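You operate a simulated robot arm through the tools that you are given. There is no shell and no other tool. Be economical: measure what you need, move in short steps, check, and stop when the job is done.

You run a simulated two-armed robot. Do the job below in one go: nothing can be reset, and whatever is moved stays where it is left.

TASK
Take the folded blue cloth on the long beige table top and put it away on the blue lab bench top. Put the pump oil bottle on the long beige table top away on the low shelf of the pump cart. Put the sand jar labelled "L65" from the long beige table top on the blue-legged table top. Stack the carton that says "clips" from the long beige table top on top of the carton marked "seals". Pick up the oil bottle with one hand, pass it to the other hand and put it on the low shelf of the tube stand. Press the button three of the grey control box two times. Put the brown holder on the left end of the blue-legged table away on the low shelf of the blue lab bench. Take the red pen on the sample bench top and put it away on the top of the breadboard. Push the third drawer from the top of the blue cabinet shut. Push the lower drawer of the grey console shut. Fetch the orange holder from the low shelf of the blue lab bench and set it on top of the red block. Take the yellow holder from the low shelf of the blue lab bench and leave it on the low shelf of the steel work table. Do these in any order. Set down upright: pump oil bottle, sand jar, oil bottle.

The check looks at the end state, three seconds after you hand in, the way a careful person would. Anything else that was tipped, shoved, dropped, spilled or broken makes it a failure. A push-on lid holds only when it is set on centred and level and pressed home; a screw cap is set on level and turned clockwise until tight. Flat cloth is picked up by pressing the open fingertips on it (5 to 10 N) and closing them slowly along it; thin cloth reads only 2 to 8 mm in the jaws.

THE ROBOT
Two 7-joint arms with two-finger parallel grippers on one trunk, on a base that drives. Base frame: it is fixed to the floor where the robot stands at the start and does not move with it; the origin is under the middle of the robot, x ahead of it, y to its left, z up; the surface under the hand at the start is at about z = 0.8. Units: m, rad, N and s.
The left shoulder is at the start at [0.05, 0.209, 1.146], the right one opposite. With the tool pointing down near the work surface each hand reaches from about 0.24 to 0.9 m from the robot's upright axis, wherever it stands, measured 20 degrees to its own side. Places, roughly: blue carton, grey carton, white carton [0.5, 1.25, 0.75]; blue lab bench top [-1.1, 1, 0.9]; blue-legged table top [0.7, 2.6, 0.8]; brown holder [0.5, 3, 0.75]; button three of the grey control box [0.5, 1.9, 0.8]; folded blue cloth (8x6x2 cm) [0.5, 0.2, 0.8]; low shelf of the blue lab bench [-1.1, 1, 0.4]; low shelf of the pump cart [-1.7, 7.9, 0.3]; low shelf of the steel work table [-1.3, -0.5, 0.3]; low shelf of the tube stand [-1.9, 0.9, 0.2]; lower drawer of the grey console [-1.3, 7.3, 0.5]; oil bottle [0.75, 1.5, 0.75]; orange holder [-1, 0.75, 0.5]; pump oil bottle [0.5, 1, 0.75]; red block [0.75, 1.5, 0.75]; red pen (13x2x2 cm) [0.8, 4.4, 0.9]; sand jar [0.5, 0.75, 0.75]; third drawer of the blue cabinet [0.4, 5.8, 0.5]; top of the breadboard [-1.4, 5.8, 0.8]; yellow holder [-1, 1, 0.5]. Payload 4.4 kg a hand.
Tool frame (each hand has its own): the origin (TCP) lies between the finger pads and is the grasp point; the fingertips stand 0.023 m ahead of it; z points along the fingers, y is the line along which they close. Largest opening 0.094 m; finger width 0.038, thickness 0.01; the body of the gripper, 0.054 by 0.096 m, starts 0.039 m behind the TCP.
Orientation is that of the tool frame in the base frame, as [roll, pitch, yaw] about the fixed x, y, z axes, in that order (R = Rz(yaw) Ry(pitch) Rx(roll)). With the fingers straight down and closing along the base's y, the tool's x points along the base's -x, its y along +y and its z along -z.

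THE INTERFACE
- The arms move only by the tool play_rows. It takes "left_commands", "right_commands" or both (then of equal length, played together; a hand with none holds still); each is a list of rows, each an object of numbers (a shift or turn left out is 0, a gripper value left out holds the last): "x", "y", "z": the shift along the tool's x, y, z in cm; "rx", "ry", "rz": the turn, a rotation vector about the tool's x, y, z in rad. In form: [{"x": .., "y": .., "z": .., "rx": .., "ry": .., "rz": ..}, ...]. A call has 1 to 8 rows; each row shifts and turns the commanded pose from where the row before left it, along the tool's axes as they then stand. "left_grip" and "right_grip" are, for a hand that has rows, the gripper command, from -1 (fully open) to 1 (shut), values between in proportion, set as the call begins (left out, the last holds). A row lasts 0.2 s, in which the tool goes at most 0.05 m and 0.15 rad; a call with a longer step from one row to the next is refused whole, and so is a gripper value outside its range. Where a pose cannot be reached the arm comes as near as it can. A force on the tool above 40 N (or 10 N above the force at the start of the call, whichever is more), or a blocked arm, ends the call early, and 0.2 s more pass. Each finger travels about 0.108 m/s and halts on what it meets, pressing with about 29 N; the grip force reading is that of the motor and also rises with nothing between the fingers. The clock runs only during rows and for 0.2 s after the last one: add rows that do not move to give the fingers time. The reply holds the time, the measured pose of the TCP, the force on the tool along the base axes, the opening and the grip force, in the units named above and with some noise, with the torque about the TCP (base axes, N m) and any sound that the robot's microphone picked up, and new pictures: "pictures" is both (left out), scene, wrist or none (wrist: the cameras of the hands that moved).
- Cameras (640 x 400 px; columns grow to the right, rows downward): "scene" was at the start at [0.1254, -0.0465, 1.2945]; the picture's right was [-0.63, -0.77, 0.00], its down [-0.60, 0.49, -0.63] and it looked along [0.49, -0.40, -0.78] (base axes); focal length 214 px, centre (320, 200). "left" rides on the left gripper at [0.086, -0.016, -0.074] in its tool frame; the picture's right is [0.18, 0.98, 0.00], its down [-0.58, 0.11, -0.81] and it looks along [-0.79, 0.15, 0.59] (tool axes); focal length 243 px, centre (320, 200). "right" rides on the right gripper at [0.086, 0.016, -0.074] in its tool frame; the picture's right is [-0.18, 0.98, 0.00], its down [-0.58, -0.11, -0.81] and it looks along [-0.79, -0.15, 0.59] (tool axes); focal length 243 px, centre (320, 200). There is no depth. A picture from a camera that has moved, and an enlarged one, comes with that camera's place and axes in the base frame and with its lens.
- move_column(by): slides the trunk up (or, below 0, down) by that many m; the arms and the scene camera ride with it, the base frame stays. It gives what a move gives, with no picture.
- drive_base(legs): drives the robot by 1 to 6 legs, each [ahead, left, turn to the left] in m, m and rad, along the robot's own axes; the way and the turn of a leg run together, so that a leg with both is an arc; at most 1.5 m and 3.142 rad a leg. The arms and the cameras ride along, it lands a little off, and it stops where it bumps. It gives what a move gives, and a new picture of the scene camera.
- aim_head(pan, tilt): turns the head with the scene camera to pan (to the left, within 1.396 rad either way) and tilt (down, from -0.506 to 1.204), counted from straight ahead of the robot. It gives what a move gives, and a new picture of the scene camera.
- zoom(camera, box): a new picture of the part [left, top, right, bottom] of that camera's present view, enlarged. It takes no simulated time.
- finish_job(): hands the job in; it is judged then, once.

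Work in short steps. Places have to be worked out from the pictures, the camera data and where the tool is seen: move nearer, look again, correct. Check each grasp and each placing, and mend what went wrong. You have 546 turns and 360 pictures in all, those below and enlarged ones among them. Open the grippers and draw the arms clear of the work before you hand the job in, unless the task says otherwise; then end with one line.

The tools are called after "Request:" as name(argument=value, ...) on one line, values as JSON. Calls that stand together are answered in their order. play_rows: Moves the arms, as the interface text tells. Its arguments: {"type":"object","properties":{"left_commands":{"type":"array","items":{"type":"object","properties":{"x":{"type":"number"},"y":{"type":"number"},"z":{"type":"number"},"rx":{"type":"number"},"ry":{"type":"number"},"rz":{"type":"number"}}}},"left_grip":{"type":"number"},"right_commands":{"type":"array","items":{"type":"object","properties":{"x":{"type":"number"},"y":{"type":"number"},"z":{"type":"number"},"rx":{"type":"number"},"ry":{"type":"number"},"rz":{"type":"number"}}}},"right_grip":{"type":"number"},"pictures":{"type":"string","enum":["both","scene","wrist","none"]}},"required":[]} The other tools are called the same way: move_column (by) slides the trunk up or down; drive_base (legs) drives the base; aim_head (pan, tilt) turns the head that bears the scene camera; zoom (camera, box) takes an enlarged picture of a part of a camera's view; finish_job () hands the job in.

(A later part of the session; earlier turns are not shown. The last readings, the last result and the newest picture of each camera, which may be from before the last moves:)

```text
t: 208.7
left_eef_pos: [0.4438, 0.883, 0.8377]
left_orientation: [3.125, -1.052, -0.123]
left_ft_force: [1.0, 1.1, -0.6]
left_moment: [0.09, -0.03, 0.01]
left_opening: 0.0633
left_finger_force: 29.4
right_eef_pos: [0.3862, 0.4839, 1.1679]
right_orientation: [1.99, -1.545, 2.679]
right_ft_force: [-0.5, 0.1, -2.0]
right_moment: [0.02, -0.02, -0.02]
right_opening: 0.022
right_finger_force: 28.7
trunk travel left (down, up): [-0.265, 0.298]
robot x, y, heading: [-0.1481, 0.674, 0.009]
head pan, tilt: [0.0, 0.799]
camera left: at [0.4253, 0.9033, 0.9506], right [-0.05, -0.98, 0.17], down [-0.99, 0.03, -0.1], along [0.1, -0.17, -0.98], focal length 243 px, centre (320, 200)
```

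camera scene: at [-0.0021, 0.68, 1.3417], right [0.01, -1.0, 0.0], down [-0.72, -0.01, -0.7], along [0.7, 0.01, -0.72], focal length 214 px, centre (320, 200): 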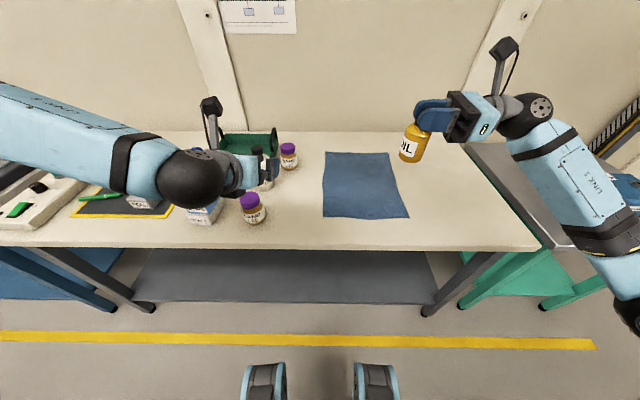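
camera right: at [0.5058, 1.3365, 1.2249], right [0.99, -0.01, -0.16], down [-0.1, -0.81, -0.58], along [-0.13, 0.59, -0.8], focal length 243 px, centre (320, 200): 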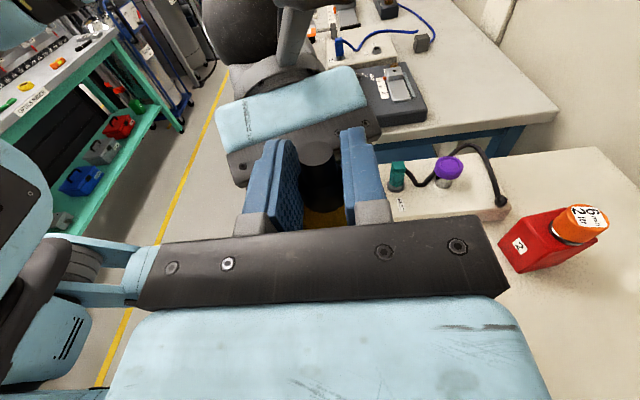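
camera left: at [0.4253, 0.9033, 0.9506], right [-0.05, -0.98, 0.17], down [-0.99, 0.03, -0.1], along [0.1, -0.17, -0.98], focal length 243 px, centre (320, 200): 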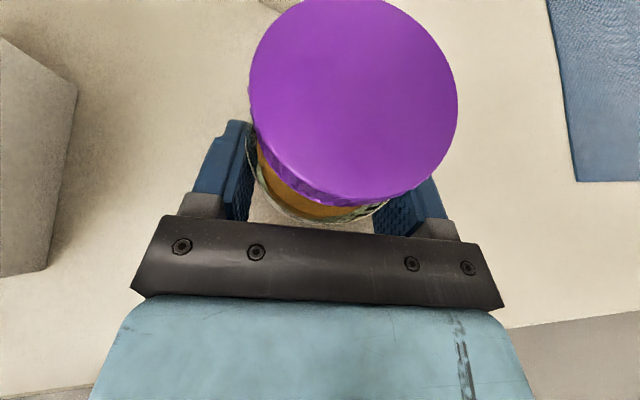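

Jar held at 63 mm. Lift and carry towards the blue-legged table.

Request:
play_rows(left_commands=[{"x": 1.74, "z": -1}, {"x": 3.1, "z": -1.8}, {"x": 3.5, "z": -2.5}, {"x": 3.5, "z": -2.5}, {"x": 3.5, "z": -2.5}, {"x": 3, "z": -2.5}, {}], pictures="none")

Request:
drive_base(legs=[[-0.1, 0.75, 0], [0, 0.9, 0]])

```text
t: 210.3
left_eef_pos: [0.4225, 0.8887, 1.0615]
left_orientation: [3.124, -1.052, -0.124]
left_ft_force: [0.5, 0.6, -4.0]
left_moment: [0.01, 0.06, 0.01]
left_opening: 0.063
left_finger_force: 28.7
right_eef_pos: [0.3866, 0.4841, 1.1686]
right_orientation: [2.007, -1.548, 2.66]
right_ft_force: [0.4, 0.4, -1.6]
right_moment: [0.0, 0.02, 0.03]
right_opening: 0.0217
right_finger_force: 29.0
trunk travel left (down, up): [-0.265, 0.298]
robot x, y, heading: [-0.1503, 0.6779, 0.012]
head pan, tilt: [0.0, 0.799]
```

```text
t: 225.1
left_eef_pos: [0.2819, 2.5432, 1.0614]
left_orientation: [3.124, -1.053, -0.092]
left_ft_force: [0.5, 0.0, -4.5]
left_moment: [0.02, 0.07, 0.01]
left_opening: 0.0628
left_finger_force: 29.5
right_eef_pos: [0.2587, 2.1367, 1.1681]
right_orientation: [1.997, -1.547, 2.7]
right_ft_force: [0.7, -0.8, -0.2]
right_moment: [-0.02, -0.01, 0.0]
right_opening: 0.0219
right_finger_force: 28.5
trunk travel left (down, up): [-0.265, 0.298]
robot x, y, heading: [-0.285, 2.3142, 0.044]
head pan, tilt: [0.0, 0.799]
camera scene: at [-0.1353, 2.3219, 1.3416], right [0.04, -1.0, 0.0], down [-0.72, -0.03, -0.7], along [0.7, 0.03, -0.72], focal length 214 px, centre (320, 200)
```

scene: 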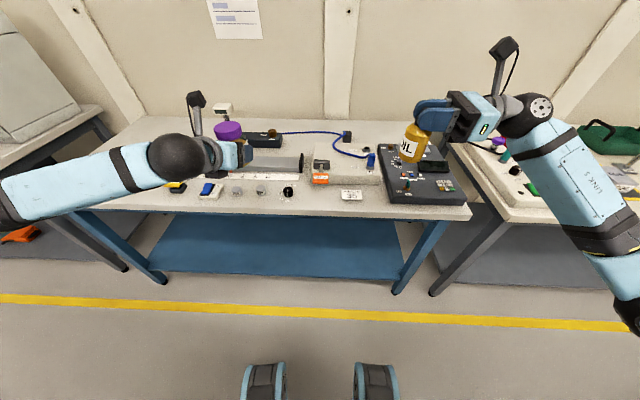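

Request:
zoom(camera="scene", box=[60, 95, 500, 285])

```text
1.45 times, centred on (280, 190) of scene
camera zoom: at [-0.1353, 2.3219, 1.3416], right [0.04, -1.0, 0.0], down [-0.72, -0.03, -0.7], along [0.7, 0.03, -0.72], focal length 312 px, centre (378, 214)
```

zoom: 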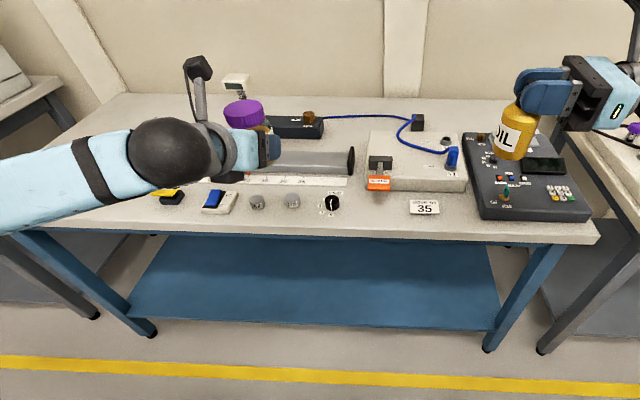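

There's a free patch at the front between the black knob and the "35" card, about (0.395, 2.35). I'll bring the jar above it.

Request:
play_rows(left_commands=[{"x": -0.72, "y": 3.03, "z": 2.81}, {"x": -0.72, "y": 3.03, "z": 2.81}, {"x": -0.72, "y": 3.03, "z": 2.81}, {"x": -0.72, "y": 3.03, "z": 2.81}, {"x": -0.72, "y": 3.03, "z": 2.81}, {"x": -0.72, "y": 3.03, "z": 2.81}, {}], pictures="both")

```text
t: 226.7
left_eef_pos: [0.3886, 2.3488, 0.94]
left_orientation: [3.121, -1.053, -0.091]
left_ft_force: [-0.6, 0.1, -3.8]
left_moment: [0.0, 0.06, -0.03]
left_opening: 0.0625
left_finger_force: 29.1
right_eef_pos: [0.257, 2.1378, 1.1691]
right_orientation: [2.007, -1.546, 2.687]
right_ft_force: [-0.8, 0.3, -0.6]
right_moment: [-0.03, -0.04, 0.01]
right_opening: 0.0218
right_finger_force: 29.2
trunk travel left (down, up): [-0.265, 0.298]
robot x, y, heading: [-0.2836, 2.315, 0.041]
head pan, tilt: [0.0, 0.799]
camera scene: at [-0.1357, 2.3225, 1.3417], right [0.04, -1.0, 0.0], down [-0.72, -0.03, -0.7], along [0.7, 0.03, -0.72], focal length 214 px, centre (320, 200)
camera left: at [0.3688, 2.3669, 1.0526], right [-0.01, -0.99, 0.17], down [-0.99, 0.0, -0.1], along [0.1, -0.17, -0.98], focal length 243 px, centre (320, 200)
```

scene: 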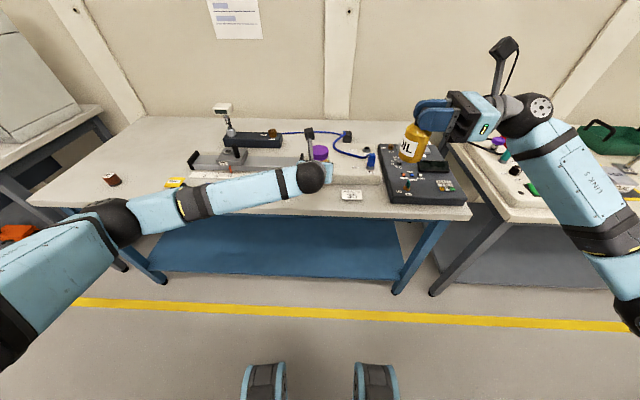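
left: 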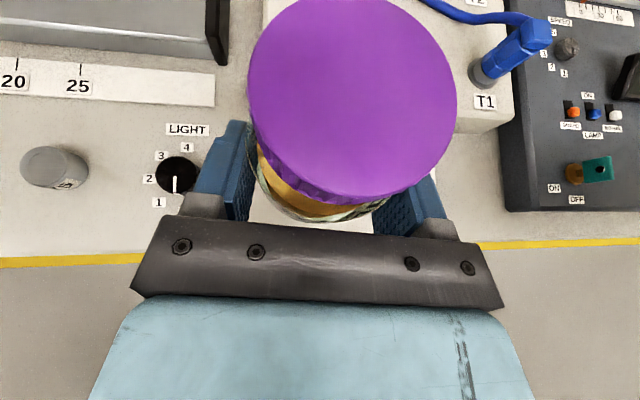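

The LIGHT knob is at (0.416, 2.458), clear by over 5 cm. Lower to contact.

Request:
play_rows(left_commands=[{"x": -3.46, "z": 1.99}, {"x": -2.6, "z": 1.49}, {"x": -1.3, "z": 0.75}, {"x": -0.6, "z": 0.35}, {"x": -0.44, "z": 0.25}, {"x": -0.44, "z": 0.25}, {"x": -0.44, "z": 0.25}, {"x": -0.44, "z": 0.25}], pictures="wrist")

```text
t: 227.4
left_eef_pos: [0.3829, 2.3425, 0.8691]
left_orientation: [3.112, -1.069, -0.092]
left_ft_force: [-19.7, 1.1, 23.6]
left_moment: [-0.14, -0.93, -0.05]
left_opening: 0.0627
left_finger_force: 29.2
right_eef_pos: [0.2541, 2.1392, 1.1723]
right_orientation: [1.959, -1.542, 2.739]
right_ft_force: [0.6, 0.1, -1.1]
right_moment: [0.01, 0.02, 0.03]
right_opening: 0.022
right_finger_force: 29.0
trunk travel left (down, up): [-0.265, 0.298]
robot x, y, heading: [-0.2842, 2.3152, 0.049]
head pan, tilt: [0.0, 0.799]
stopped in row 3 (left hand): the force on the tool passed its limit at 50 N (the readings are from after the stop); the commanded pose is now the measured one
camera left: at [0.3624, 2.3624, 0.98], right [-0.03, -0.98, 0.18], down [-0.99, 0.0, -0.12], along [0.12, -0.18, -0.98], focal length 243 px, centre (320, 200)
```

left: 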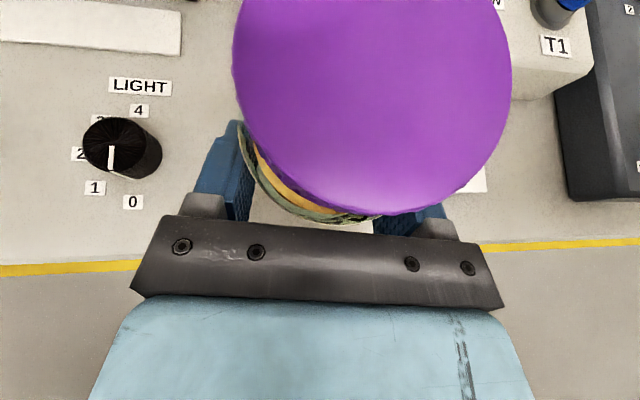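

Contact came earlier than expected, and the jar seems to have shifted in the grip. I'll look from the head before anything else.

Request:
zoom(camera="scene", box=[260, 110, 400, 230])

```text
3.33 times, centred on (330, 170) of scene
camera zoom: at [-0.1402, 2.3225, 1.3423], right [0.04, -1.0, 0.0], down [-0.71, -0.03, -0.7], along [0.7, 0.03, -0.71], focal length 715 px, centre (287, 300)
```

zoom: 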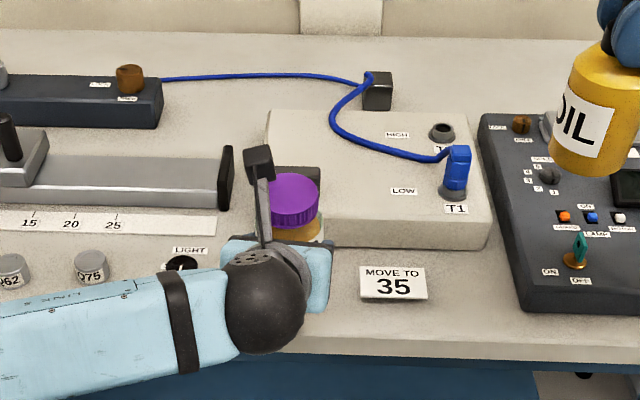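

The force and torque indicate the jar's front bottom edge touched the front of the white T1 box. I'll lift and pull back to look at how the jar sits in the grip.

Request:
play_rows(left_commands=[{"x": 1.5, "z": -1.2}, {"x": 2.5, "z": -1.5}, {"x": 2.5, "z": -1.5}, {"x": -1, "z": -3}, {"x": -1, "z": -3}, {}], pictures="both")

Request:
zoom(camera="scene", box=[260, 110, 400, 230])

```text
t: 228.8
left_eef_pos: [0.3227, 2.3528, 0.9511]
left_orientation: [3.119, -1.059, -0.092]
left_ft_force: [0.8, 0.5, -3.5]
left_moment: [0.01, 0.03, -0.02]
left_opening: 0.0623
left_finger_force: 29.1
right_eef_pos: [0.2584, 2.1364, 1.168]
right_orientation: [1.99, -1.547, 2.709]
right_ft_force: [-0.5, -0.1, -1.6]
right_moment: [-0.01, 0.0, 0.04]
right_opening: 0.0217
right_finger_force: 29.5
trunk travel left (down, up): [-0.265, 0.298]
robot x, y, heading: [-0.2858, 2.3128, 0.043]
head pan, tilt: [0.0, 0.799]
camera scene: at [-0.1355, 2.3217, 1.3416], right [0.04, -1.0, 0.0], down [-0.72, -0.03, -0.7], along [0.7, 0.03, -0.72], focal length 214 px, centre (320, 200)
camera left: at [0.3024, 2.3715, 1.0628], right [-0.02, -0.98, 0.17], down [-0.99, 0.0, -0.11], along [0.11, -0.17, -0.98], focal length 243 px, centre (320, 200)
```

scene: 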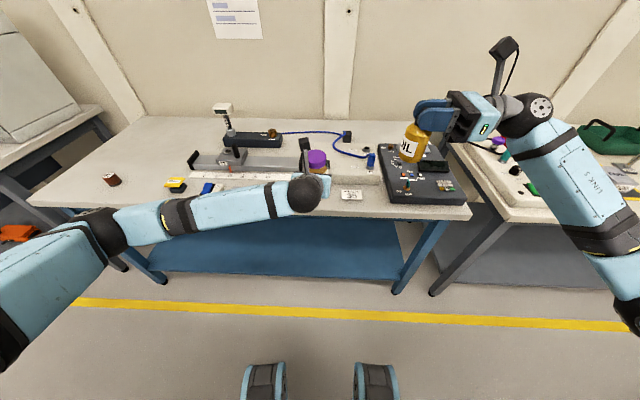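
left: 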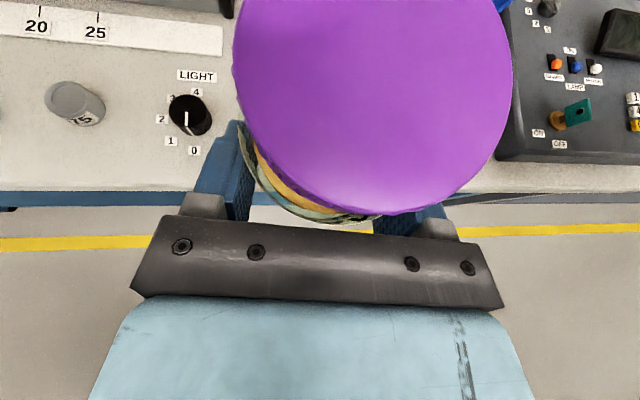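

```text
3.33 times, centred on (330, 170) of scene
camera zoom: at [-0.1355, 2.3217, 1.3416], right [0.04, -1.0, 0.0], down [-0.72, -0.03, -0.7], along [0.7, 0.03, -0.72], focal length 715 px, centre (287, 300)
```

zoom: 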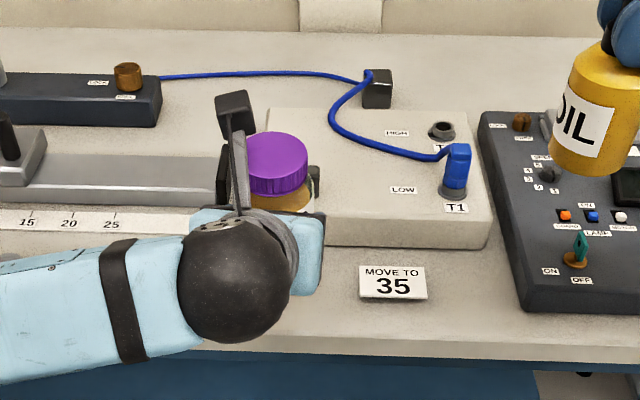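

The jar is still level in the grip. I'll swing the left hand aside to see the free patch unobstructed.

Request:
play_rows(left_commands=[{"y": -4, "z": -1, "x": 1}, {"y": -4, "z": -1, "x": 1}, {"y": -4, "z": -1, "x": 1}, {"y": -4, "z": -1, "x": 1}, {"y": -4, "x": 1}, {"y": -4}], pictures="none")

Request:
zoom(camera="scene", box=[220, 110, 400, 225])

```text
t: 230.2
left_eef_pos: [0.3355, 2.5918, 1.016]
left_orientation: [3.116, -1.061, -0.09]
left_ft_force: [0.1, 0.3, -3.3]
left_moment: [-0.02, 0.03, 0.01]
left_opening: 0.0625
left_finger_force: 28.7
right_eef_pos: [0.2575, 2.1381, 1.1686]
right_orientation: [2.014, -1.544, 2.685]
right_ft_force: [0.0, 0.7, -0.6]
right_moment: [0.0, 0.0, 0.0]
right_opening: 0.0218
right_finger_force: 28.9
trunk travel left (down, up): [-0.265, 0.298]
robot x, y, heading: [-0.2838, 2.3126, 0.041]
head pan, tilt: [0.0, 0.799]
```

```text
3.48 times, centred on (310, 168) of scene
camera zoom: at [-0.1364, 2.323, 1.3417], right [0.04, -1.0, 0.0], down [-0.72, -0.03, -0.7], along [0.7, 0.03, -0.72], focal length 746 px, centre (355, 313)
```

zoom: 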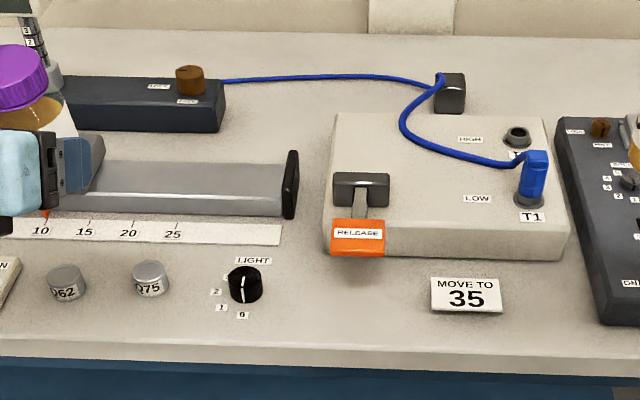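

The obstruction was the orange RELEASE lever overhanging the front (it looks unmoved). The left end of the table is much emptier, so I'll put the jar there; I need to go there for the brown holder anyway.

Request:
drive_base(legs=[[0, 0.5, 0]])

Request:
zoom(camera="scene", box=[120, 80, 440, 280])

```text
t: 235.3
left_eef_pos: [0.3059, 3.1136, 1.0132]
left_orientation: [3.116, -1.06, -0.078]
left_ft_force: [-0.6, -1.0, -3.7]
left_moment: [-0.02, 0.06, -0.01]
left_opening: 0.0628
left_finger_force: 29.0
right_eef_pos: [0.2342, 2.6594, 1.1687]
right_orientation: [1.996, -1.548, 2.712]
right_ft_force: [0.2, -0.4, -1.4]
right_moment: [-0.01, 0.0, 0.04]
right_opening: 0.0218
right_finger_force: 28.6
trunk travel left (down, up): [-0.265, 0.298]
robot x, y, heading: [-0.3098, 2.8254, 0.058]
head pan, tilt: [0.0, 0.799]
camera scene: at [-0.1617, 2.8386, 1.3416], right [0.06, -1.0, 0.0], down [-0.72, -0.04, -0.7], along [0.7, 0.04, -0.72], focal length 214 px, centre (320, 200)
```

scene: 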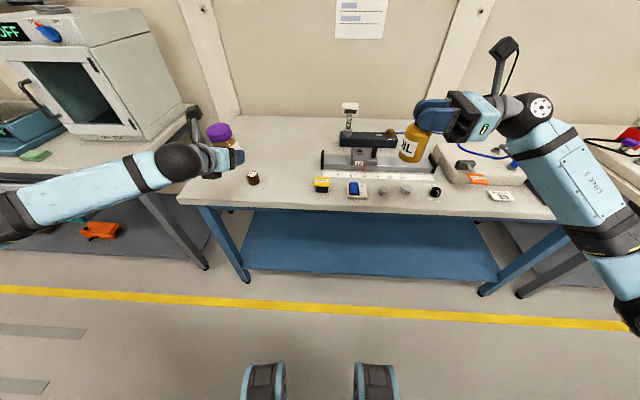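

```text
2.00 times, centred on (280, 180) of scene
camera zoom: at [-0.1617, 2.8386, 1.3416], right [0.06, -1.0, 0.0], down [-0.72, -0.04, -0.7], along [0.7, 0.04, -0.72], focal length 429 px, centre (400, 240)
```

zoom: 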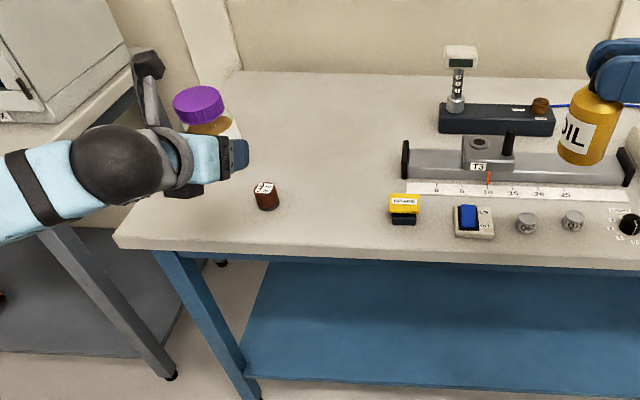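

Plenty of room between the brown holder (0.435, 3.125) and the yellow switch (0.42, 2.86). I'll set the jar at about (0.50, 3.0).

Request:
play_rows(left_commands=[{"x": 0.3, "y": 1.97, "z": 4.35}, {"x": 0.3, "y": 1.97, "z": 4.35}, {"x": 0.3, "y": 1.97, "z": 4.35}, {"x": 0.3, "y": 1.97, "z": 4.35}, {"x": 0.3, "y": 1.97, "z": 4.35}, {}], pictures="both")

```text
t: 236.7
left_eef_pos: [0.4923, 2.9967, 0.9233]
left_orientation: [3.117, -1.062, -0.078]
left_ft_force: [0.1, -0.3, -2.5]
left_moment: [0.03, 0.07, -0.04]
left_opening: 0.0624
left_finger_force: 29.1
right_eef_pos: [0.2333, 2.6597, 1.1674]
right_orientation: [2.005, -1.548, 2.706]
right_ft_force: [-0.3, -0.3, -0.9]
right_moment: [-0.02, 0.01, 0.01]
right_opening: 0.0219
right_finger_force: 29.5
trunk travel left (down, up): [-0.265, 0.298]
robot x, y, heading: [-0.3112, 2.8277, 0.058]
head pan, tilt: [0.0, 0.799]
camera scene: at [-0.1623, 2.8391, 1.3417], right [0.06, -1.0, 0.0], down [-0.72, -0.04, -0.7], along [0.7, 0.04, -0.72], focal length 214 px, centre (320, 200)
camera left: at [0.473, 3.0154, 1.0352], right [-0.01, -0.98, 0.17], down [-0.99, -0.01, -0.11], along [0.11, -0.17, -0.98], focal length 243 px, centre (320, 200)
```

scene: 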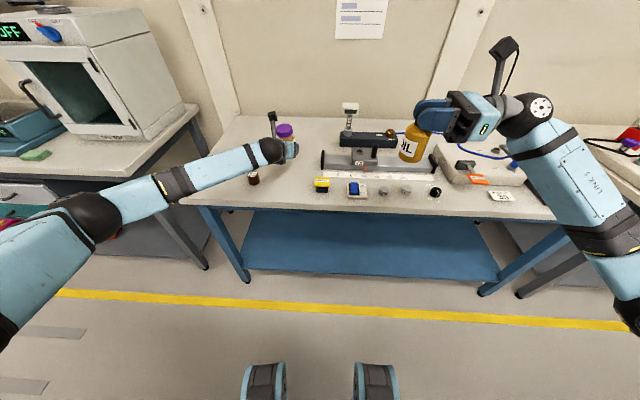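
left: 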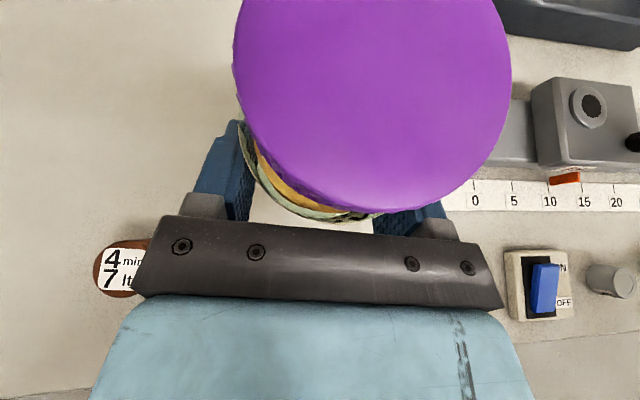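

Clear all round. Lower to contact.

Request:
play_rows(left_commands=[{"x": -3.46, "z": 1.95}, {"x": -1.74, "z": 0.98}, {"x": -0.6, "z": 0.35}, {"x": -0.44, "z": 0.25}, {"x": -0.44, "z": 0.25}, {"x": -0.44, "z": 0.25}, {"x": -0.44, "z": 0.25}], pictures="none")

```text
t: 238.3
left_eef_pos: [0.4918, 2.9951, 0.8349]
left_orientation: [3.119, -1.059, -0.077]
left_ft_force: [-0.5, -0.1, -4.3]
left_moment: [-0.02, 0.06, 0.0]
left_opening: 0.0626
left_finger_force: 29.0
right_eef_pos: [0.2348, 2.6594, 1.1673]
right_orientation: [1.995, -1.546, 2.714]
right_ft_force: [0.2, -1.1, -1.3]
right_moment: [-0.03, -0.03, -0.03]
right_opening: 0.0219
right_finger_force: 28.9
trunk travel left (down, up): [-0.265, 0.298]
robot x, y, heading: [-0.3065, 2.8272, 0.06]
head pan, tilt: [0.0, 0.799]
```

No contact yet at 0.835; continue in small steps.

Request:
play_rows(left_commands=[{"x": -0.35, "z": 0.2}, {"x": -0.35, "z": 0.2}, {"x": -0.35, "z": 0.2}, {"x": -0.35, "z": 0.2}, {"x": -0.35, "z": 0.2}], pictures="wrist")

```text
t: 239.5
left_eef_pos: [0.4955, 2.9943, 0.8279]
left_orientation: [3.12, -1.079, -0.083]
left_ft_force: [0.6, -1.3, 18.9]
left_moment: [0.67, -0.27, 0.09]
left_opening: 0.0626
left_finger_force: 28.7
right_eef_pos: [0.2315, 2.6594, 1.1691]
right_orientation: [1.952, -1.546, 2.76]
right_ft_force: [0.3, 0.3, -1.8]
right_moment: [-0.02, 0.0, 0.01]
right_opening: 0.022
right_finger_force: 28.6
trunk travel left (down, up): [-0.265, 0.298]
robot x, y, heading: [-0.3135, 2.8286, 0.058]
head pan, tilt: [0.0, 0.799]
stopped in row 5 (left hand): the force on the tool passed its limit at 41 N (the readings are from after the stop); the commanded pose is now the measured one
camera left: at [0.4733, 3.0133, 0.9391], right [-0.01, -0.99, 0.17], down [-0.99, -0.01, -0.13], along [0.13, -0.17, -0.98], focal length 243 px, centre (320, 200)
```

left: 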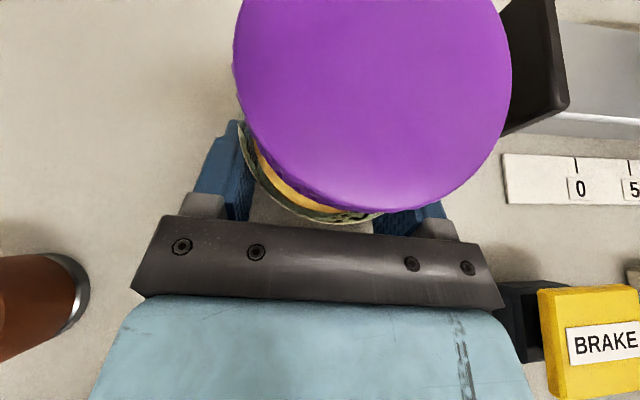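

Touching down. Ease up a hair and release slowly.

Request:
play_rows(left_commands=[{"x": 0.17, "z": -0.1}, {}], pictures="none")

Request:
play_rows(left_commands=[{}, {}, {}], left_grip=-0.5, pictures="none")

Request:
play_rows(left_commands=[{}, {}, {}], left_grip=-1, pictures="wrist")

```text
t: 240.1
left_eef_pos: [0.4941, 2.9946, 0.8268]
left_orientation: [3.123, -1.073, -0.085]
left_ft_force: [10.7, -2.1, 20.6]
left_moment: [0.71, -0.61, -0.39]
left_opening: 0.0627
left_finger_force: 29.2
right_eef_pos: [0.2335, 2.6593, 1.1699]
right_orientation: [1.925, -1.544, 2.785]
right_ft_force: [0.7, -0.1, -1.7]
right_moment: [-0.03, 0.01, 0.02]
right_opening: 0.0217
right_finger_force: 29.2
trunk travel left (down, up): [-0.265, 0.298]
robot x, y, heading: [-0.31, 2.8299, 0.055]
head pan, tilt: [0.0, 0.799]
```

```text
t: 240.9
left_eef_pos: [0.4952, 2.993, 0.8285]
left_orientation: [3.122, -1.074, -0.086]
left_ft_force: [14.9, -12.1, 24.0]
left_moment: [0.42, -0.78, -0.74]
left_opening: 0.0658
left_finger_force: 0.1
right_eef_pos: [0.2325, 2.658, 1.1701]
right_orientation: [1.894, -1.545, 2.817]
right_ft_force: [-0.5, -0.5, -1.1]
right_moment: [-0.05, 0.01, 0.0]
right_opening: 0.0216
right_finger_force: 29.3
trunk travel left (down, up): [-0.265, 0.298]
robot x, y, heading: [-0.3085, 2.8292, 0.057]
head pan, tilt: [0.0, 0.799]
```

```text
t: 241.7
left_eef_pos: [0.4926, 2.9927, 0.8279]
left_orientation: [3.124, -1.072, -0.085]
left_ft_force: [-4.4, -20.1, 26.2]
left_moment: [0.55, -0.27, -0.1]
left_opening: 0.0851
left_finger_force: 0.1
right_eef_pos: [0.2306, 2.6566, 1.1703]
right_orientation: [1.845, -1.542, 2.868]
right_ft_force: [-0.8, 0.2, -0.8]
right_moment: [0.01, 0.0, -0.01]
right_opening: 0.0218
right_finger_force: 29.0
trunk travel left (down, up): [-0.265, 0.298]
robot x, y, heading: [-0.3089, 2.8301, 0.056]
head pan, tilt: [0.0, 0.799]
camera left: at [0.4714, 3.0115, 0.9394], right [-0.01, -0.99, 0.17], down [-0.99, -0.01, -0.13], along [0.12, -0.17, -0.98], focal length 243 px, centre (320, 200)
```

left: 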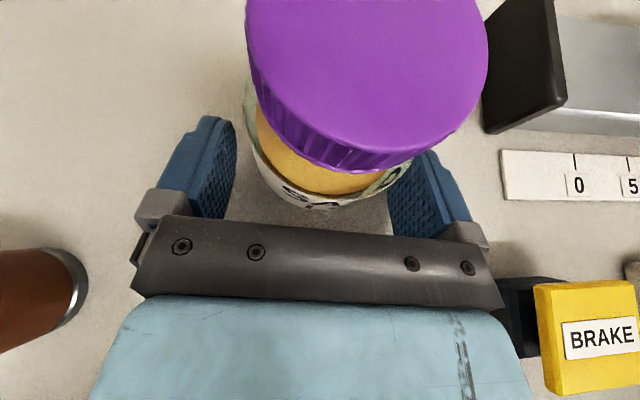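

The jar is standing. Fingers are rubbing the table; lift a little, let them open, then back out.

Request:
play_rows(left_commands=[{"x": 0.35, "z": -0.2}, {"x": 0.2, "z": -0.1}, {}], left_grip=-1, pictures="wrist")

```text
t: 242.5
left_eef_pos: [0.4942, 2.9983, 0.8286]
left_orientation: [3.125, -1.066, -0.081]
left_ft_force: [-0.5, 0.2, 0.4]
left_moment: [-0.01, 0.02, 0.0]
left_opening: 0.0943
left_finger_force: 0.1
right_eef_pos: [0.2347, 2.6584, 1.1684]
right_orientation: [1.994, -1.547, 2.718]
right_ft_force: [-0.3, -0.7, -1.7]
right_moment: [-0.02, -0.02, -0.01]
right_opening: 0.0215
right_finger_force: 28.7
trunk travel left (down, up): [-0.265, 0.298]
robot x, y, heading: [-0.31, 2.8272, 0.056]
head pan, tilt: [0.0, 0.799]
camera left: at [0.4745, 3.0171, 0.94], right [0.0, -0.99, 0.17], down [-0.99, -0.02, -0.12], along [0.12, -0.17, -0.98], focal length 243 px, centre (320, 200)
```

left: 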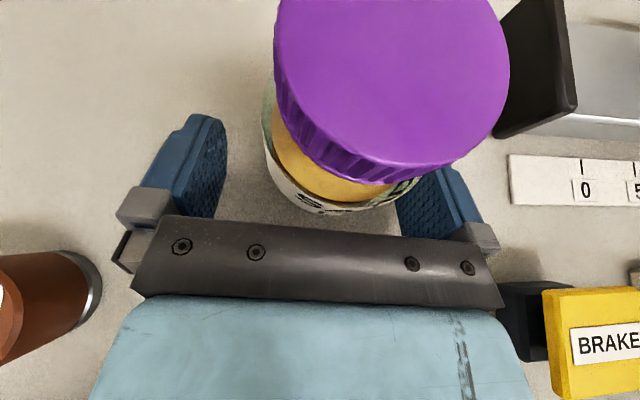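

Request:
play_rows(left_commands=[{"y": 0.7}, {"z": -2.5}, {"z": -4}, {"z": -4}, {"z": -4}, {"z": -3}, {}], pictures="both")

```text
t: 244.1
left_eef_pos: [0.3436, 3.0077, 0.9165]
left_orientation: [3.12, -1.068, -0.081]
left_ft_force: [0.2, 0.7, 0.3]
left_moment: [-0.02, -0.02, 0.05]
left_opening: 0.0939
left_finger_force: 0.0
right_eef_pos: [0.2338, 2.6598, 1.1685]
right_orientation: [1.989, -1.546, 2.726]
right_ft_force: [-0.5, 0.0, -1.4]
right_moment: [0.0, 0.03, 0.0]
right_opening: 0.0216
right_finger_force: 28.9
trunk travel left (down, up): [-0.265, 0.298]
robot x, y, heading: [-0.3086, 2.8269, 0.061]
head pan, tilt: [0.0, 0.799]
camera scene: at [-0.1619, 2.8383, 1.3416], right [0.06, -1.0, 0.0], down [-0.72, -0.04, -0.7], along [0.7, 0.04, -0.72], focal length 214 px, centre (320, 200)
camera left: at [0.3225, 3.0263, 1.0268], right [-0.01, -0.99, 0.17], down [-0.99, -0.01, -0.12], along [0.12, -0.17, -0.98], focal length 243 px, centre (320, 200)
```

scene: 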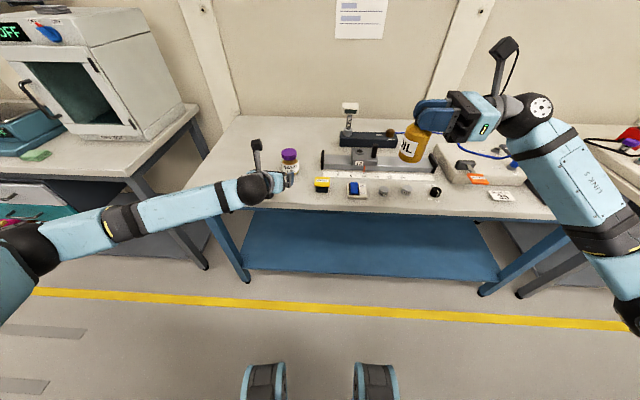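
left: 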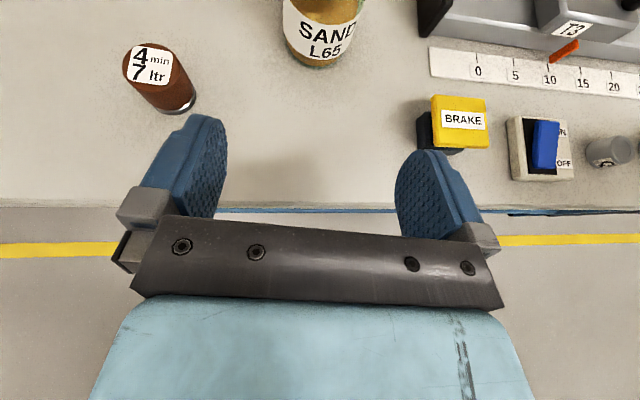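

Sand jar is upright and placed. Next the brown holder at (0.436, 3.114) with the same left hand.

Request:
play_rows(left_commands=[{"x": -1.1, "y": -3.75, "z": 0.57}, {"x": -1.1, "y": -3.75, "z": 0.57}, {"x": -1.1, "y": -3.75, "z": 0.57}, {"z": 3}, {}], pictures="wrist")

```text
t: 245.3
left_eef_pos: [0.3772, 3.1165, 0.8609]
left_orientation: [3.118, -1.071, -0.08]
left_ft_force: [-0.5, -0.5, 0.6]
left_moment: [0.01, -0.02, -0.03]
left_opening: 0.094
left_finger_force: 0.0
right_eef_pos: [0.2341, 2.6604, 1.169]
right_orientation: [1.99, -1.545, 2.722]
right_ft_force: [0.0, 0.5, 0.1]
right_moment: [-0.01, -0.04, -0.01]
right_opening: 0.022
right_finger_force: 29.3
trunk travel left (down, up): [-0.265, 0.298]
robot x, y, heading: [-0.309, 2.829, 0.06]
head pan, tilt: [0.0, 0.799]
camera left: at [0.3568, 3.1347, 0.9723], right [-0.01, -0.99, 0.17], down [-0.99, -0.01, -0.12], along [0.12, -0.17, -0.98], focal length 243 px, centre (320, 200)
```

left: 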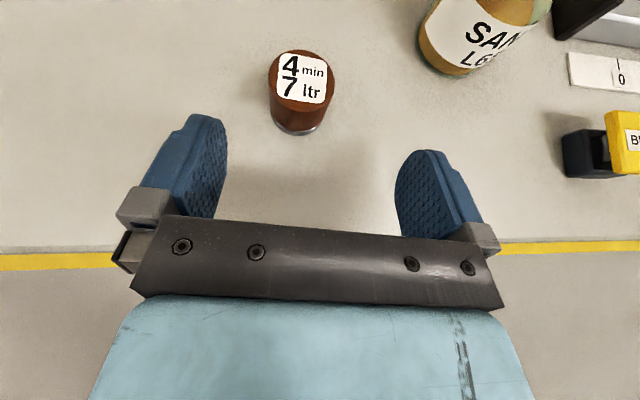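

Request:
play_rows(left_commands=[{"y": -0.5, "z": 2.5}, {"y": -0.4, "z": 2.3}, {"z": 1.5}, {}], pictures="none")

Request:
play_rows(left_commands=[{}, {}, {}, {}], left_grip=1, pictures="wrist")

```text
t: 246.3
left_eef_pos: [0.4355, 3.1168, 0.8326]
left_orientation: [3.122, -1.069, -0.079]
left_ft_force: [-1.1, 0.2, 0.0]
left_moment: [0.02, 0.01, 0.01]
left_opening: 0.094
left_finger_force: 0.1
right_eef_pos: [0.2348, 2.6592, 1.1677]
right_orientation: [1.987, -1.548, 2.725]
right_ft_force: [0.1, -0.4, -1.3]
right_moment: [0.01, -0.03, -0.01]
right_opening: 0.0219
right_finger_force: 28.7
trunk travel left (down, up): [-0.265, 0.298]
robot x, y, heading: [-0.3103, 2.8299, 0.059]
head pan, tilt: [0.0, 0.799]
```

```text
t: 247.3
left_eef_pos: [0.4352, 3.1176, 0.8309]
left_orientation: [3.123, -1.069, -0.079]
left_ft_force: [0.8, 0.1, 0.8]
left_moment: [0.0, -0.01, -0.02]
left_opening: 0.0387
left_finger_force: 29.4
right_eef_pos: [0.2337, 2.6594, 1.1685]
right_orientation: [1.983, -1.546, 2.728]
right_ft_force: [-0.4, 0.3, -1.6]
right_moment: [-0.04, 0.01, 0.04]
right_opening: 0.0219
right_finger_force: 29.0
trunk travel left (down, up): [-0.265, 0.298]
robot x, y, heading: [-0.3085, 2.8301, 0.059]
head pan, tilt: [0.0, 0.799]
camera left: at [0.414, 3.1352, 0.9429], right [-0.01, -0.99, 0.17], down [-0.99, -0.01, -0.12], along [0.12, -0.17, -0.98], focal length 243 px, centre (320, 200)
```

left: 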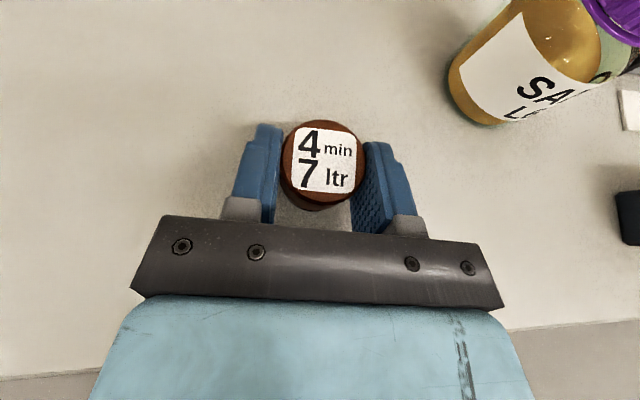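

Held. Lift, retract, then drive back along the aisle and turn to the blue bench.

Request:
play_rows(left_commands=[{"x": 2.6, "z": -1.5}, {"x": 3.5, "z": -2.5}, {"x": 2.5, "z": -4}, {"x": 2, "z": -4.3}, {"x": 1.5, "z": -4.5}, {"x": 0, "z": -4.8}, {"x": -0.5, "z": -4.5}, {}], pictures="none")

Request:
drive_base(legs=[[0, 0, -1.63]])

```text
t: 249.1
left_eef_pos: [0.2669, 3.1335, 1.0566]
left_orientation: [3.119, -1.068, -0.08]
left_ft_force: [0.4, 0.0, -1.2]
left_moment: [-0.03, 0.02, -0.01]
left_opening: 0.0388
left_finger_force: 28.8
right_eef_pos: [0.2333, 2.6599, 1.1677]
right_orientation: [1.994, -1.546, 2.717]
right_ft_force: [0.0, 0.0, -0.3]
right_moment: [0.0, -0.02, 0.02]
right_opening: 0.0216
right_finger_force: 29.4
trunk travel left (down, up): [-0.265, 0.298]
robot x, y, heading: [-0.3101, 2.8295, 0.056]
head pan, tilt: [0.0, 0.799]
```

```text
t: 253.5
left_eef_pos: [-0.0527, 2.2301, 1.0567]
left_orientation: [3.122, -1.07, -1.737]
left_ft_force: [0.3, 0.7, -1.2]
left_moment: [0.01, -0.02, 0.01]
left_opening: 0.0389
left_finger_force: 29.0
right_eef_pos: [-0.5232, 2.3007, 1.168]
right_orientation: [1.984, -1.545, 1.073]
right_ft_force: [-0.6, 0.4, -1.4]
right_moment: [0.03, -0.03, 0.0]
right_opening: 0.0218
right_finger_force: 29.5
trunk travel left (down, up): [-0.265, 0.298]
robot x, y, heading: [-0.3077, 2.8277, -1.594]
head pan, tilt: [0.0, 0.799]
camera scene: at [-0.314, 2.6817, 1.3417], right [-1.0, 0.03, 0.0], down [0.02, 0.72, -0.7], along [-0.02, -0.7, -0.72], focal length 214 px, centre (320, 200)
```

scene: 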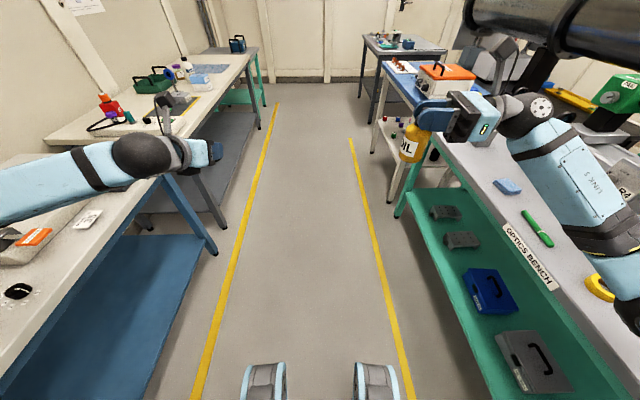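

Path ahead is clear. Drive down the aisle to y≈0.45 to inspect the tube stand through the gap beside the blue bench.

Request:
drive_base(legs=[[1.2, 0, 0], [1.2, 0, 0]])

Request:
aim_head(pan=-1.2, tilt=0.45)

```text
t: 258.8
left_eef_pos: [-0.107, 1.108, 1.0571]
left_orientation: [3.114, -1.07, -1.759]
left_ft_force: [1.1, -0.2, -0.7]
left_moment: [0.0, -0.02, 0.0]
left_opening: 0.0391
left_finger_force: 29.0
right_eef_pos: [-0.5743, 1.1938, 1.1652]
right_orientation: [2.405, -1.549, 0.62]
right_ft_force: [-0.1, 0.4, -1.4]
right_moment: [0.0, -0.01, 0.0]
right_opening: 0.0217
right_finger_force: 29.1
trunk travel left (down, up): [-0.265, 0.298]
robot x, y, heading: [-0.3465, 1.7145, -1.626]
head pan, tilt: [0.0, 0.799]
stopped in leg 1: the robot was blocked; the commanded pose is now the measured one
camera scene: at [-0.3535, 1.5685, 1.3421], right [-1.0, 0.06, 0.0], down [0.04, 0.71, -0.7], along [-0.04, -0.7, -0.71], focal length 214 px, centre (320, 200)
```

scene: 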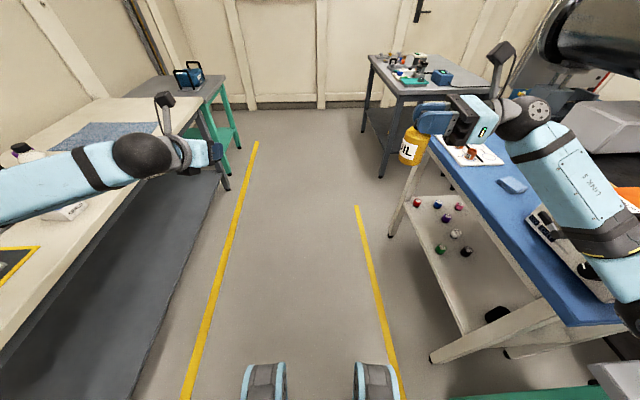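

```text
t: 260.2
left_eef_pos: [-0.1052, 1.1093, 1.0593]
left_orientation: [3.113, -1.075, -1.757]
left_ft_force: [-0.6, -0.5, -0.7]
left_moment: [0.04, -0.01, 0.03]
left_opening: 0.0389
left_finger_force: 28.6
right_eef_pos: [-0.5739, 1.1954, 1.1666]
right_orientation: [2.307, -1.545, 0.719]
right_ft_force: [0.0, -0.5, -1.4]
right_moment: [-0.01, 0.01, 0.01]
right_opening: 0.0219
right_finger_force: 29.0
trunk travel left (down, up): [-0.265, 0.298]
robot x, y, heading: [-0.3477, 1.7119, -1.625]
head pan, tilt: [-1.201, 0.45]
camera scene: at [-0.4359, 1.6224, 1.373], right [-0.31, 0.95, 0.0], down [0.41, 0.13, -0.9], along [-0.86, -0.28, -0.43], focal length 214 px, centre (320, 200)
```

scene: 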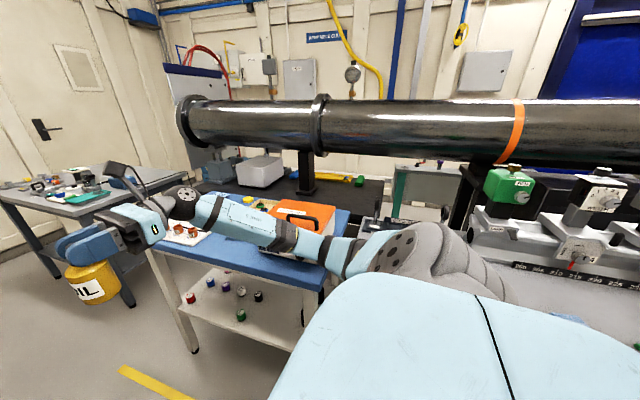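

The base was blocked at y≈1.71. I'll look down both sides to see what touched.

Request:
aim_head(pan=-0.8, tilt=1.1)

Request:
aim_head(pan=0.8, tilt=0.9)

```text
t: 261.2
left_eef_pos: [-0.1062, 1.1092, 1.0595]
left_orientation: [3.115, -1.075, -1.757]
left_ft_force: [0.2, 0.5, -0.2]
left_moment: [0.02, -0.02, -0.01]
left_opening: 0.0389
left_finger_force: 28.8
right_eef_pos: [-0.5731, 1.1955, 1.1669]
right_orientation: [2.303, -1.545, 0.726]
right_ft_force: [0.7, 0.4, -0.9]
right_moment: [0.02, -0.01, -0.01]
right_opening: 0.0219
right_finger_force: 28.8
trunk travel left (down, up): [-0.265, 0.298]
robot x, y, heading: [-0.3487, 1.7095, -1.623]
head pan, tilt: [-0.799, 1.1]
camera scene: at [-0.3965, 1.6093, 1.3208], right [-0.66, 0.75, 0.0], down [0.67, 0.58, -0.46], along [-0.35, -0.3, -0.89], focal length 214 px, centre (320, 200)
```

scene: 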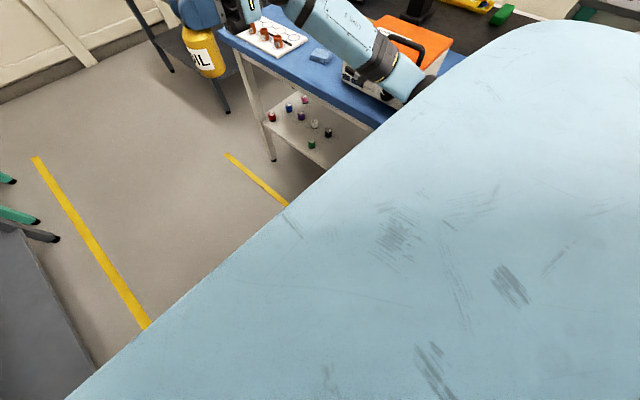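

```text
t: 262.9
left_eef_pos: [-0.1052, 1.1088, 1.0589]
left_orientation: [3.114, -1.074, -1.757]
left_ft_force: [-0.2, -0.3, -1.0]
left_moment: [0.03, -0.01, 0.01]
left_opening: 0.0392
left_finger_force: 29.1
right_eef_pos: [-0.5737, 1.1945, 1.1674]
right_orientation: [2.299, -1.546, 0.729]
right_ft_force: [-0.4, 0.1, -2.4]
right_moment: [0.01, 0.01, 0.03]
right_opening: 0.0219
right_finger_force: 29.4
trunk travel left (down, up): [-0.265, 0.298]
robot x, y, heading: [-0.3504, 1.7106, -1.625]
head pan, tilt: [0.799, 0.901]
camera scene: at [-0.2977, 1.5954, 1.3342], right [-0.74, -0.68, 0.01], down [-0.53, 0.57, -0.62], along [0.42, -0.46, -0.78], focal length 214 px, centre (320, 200)
```

scene: 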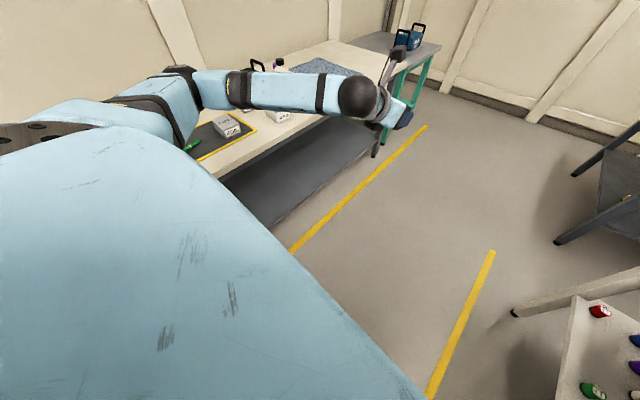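

Request:
zoom(camera="scene", box=[90, 40, 330, 190])

Request:
aim_head(pan=1.35, tilt=0.6)

```text
2.67 times, centred on (210, 115) of scene
camera zoom: at [-0.2977, 1.5954, 1.3342], right [-0.74, -0.68, 0.01], down [-0.53, 0.57, -0.62], along [0.42, -0.46, -0.78], focal length 572 px, centre (613, 427)
```

zoom: 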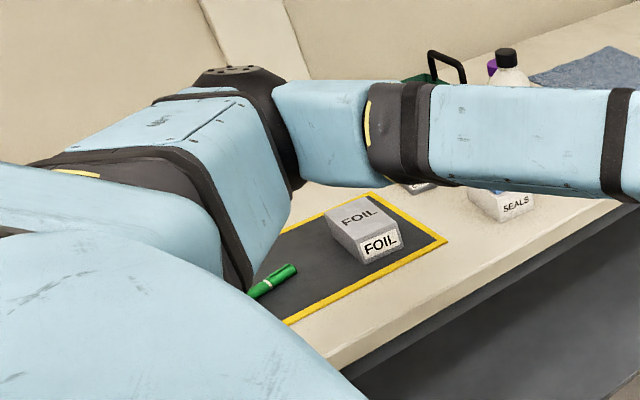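

```text
t: 263.9
left_eef_pos: [-0.1066, 1.1095, 1.0583]
left_orientation: [3.114, -1.075, -1.757]
left_ft_force: [-0.4, -0.7, -0.9]
left_moment: [0.01, -0.03, 0.03]
left_opening: 0.0392
left_finger_force: 28.9
right_eef_pos: [-0.5747, 1.1954, 1.1676]
right_orientation: [2.3, -1.543, 0.729]
right_ft_force: [-0.2, 0.0, -1.5]
right_moment: [0.0, 0.03, 0.01]
right_opening: 0.022
right_finger_force: 29.0
trunk travel left (down, up): [-0.265, 0.298]
robot x, y, heading: [-0.3466, 1.7101, -1.625]
head pan, tilt: [1.349, 0.6]
camera scene: at [-0.2637, 1.6269, 1.3586], right [-0.27, -0.96, 0.01], down [-0.55, 0.15, -0.82], along [0.79, -0.23, -0.57], focal length 214 px, centre (320, 200)
```

scene: 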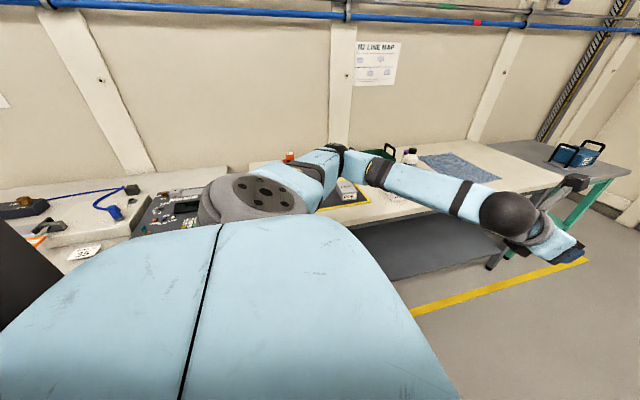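

Request:
aim_head(pan=-1.39, tilt=0.75)

```text
t: 266.3
left_eef_pos: [-0.1055, 1.1094, 1.059]
left_orientation: [3.115, -1.076, -1.757]
left_ft_force: [0.0, -0.6, -1.0]
left_moment: [0.01, 0.02, 0.0]
left_opening: 0.0392
left_finger_force: 28.8
right_eef_pos: [-0.5732, 1.1946, 1.1676]
right_orientation: [2.302, -1.543, 0.727]
right_ft_force: [1.0, -0.5, -1.4]
right_moment: [0.02, -0.01, -0.01]
right_opening: 0.0215
right_finger_force: 28.9
trunk travel left (down, up): [-0.265, 0.298]
robot x, y, heading: [-0.3492, 1.7145, -1.628]
head pan, tilt: [-1.389, 0.75]
camera scene: at [-0.4309, 1.6404, 1.3464], right [-0.13, 0.99, 0.0], down [0.67, 0.08, -0.73], along [-0.73, -0.1, -0.68], focal length 214 px, centre (320, 200)
```

scene: 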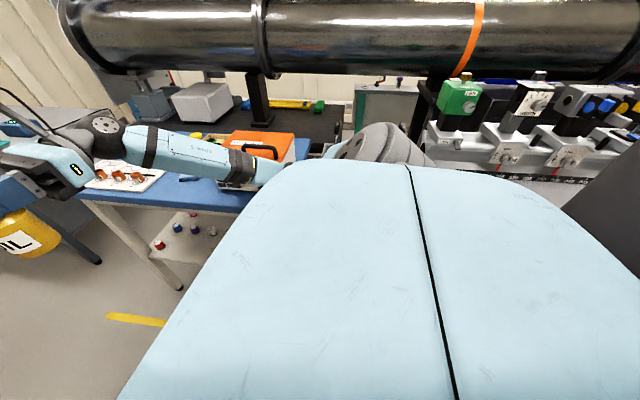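

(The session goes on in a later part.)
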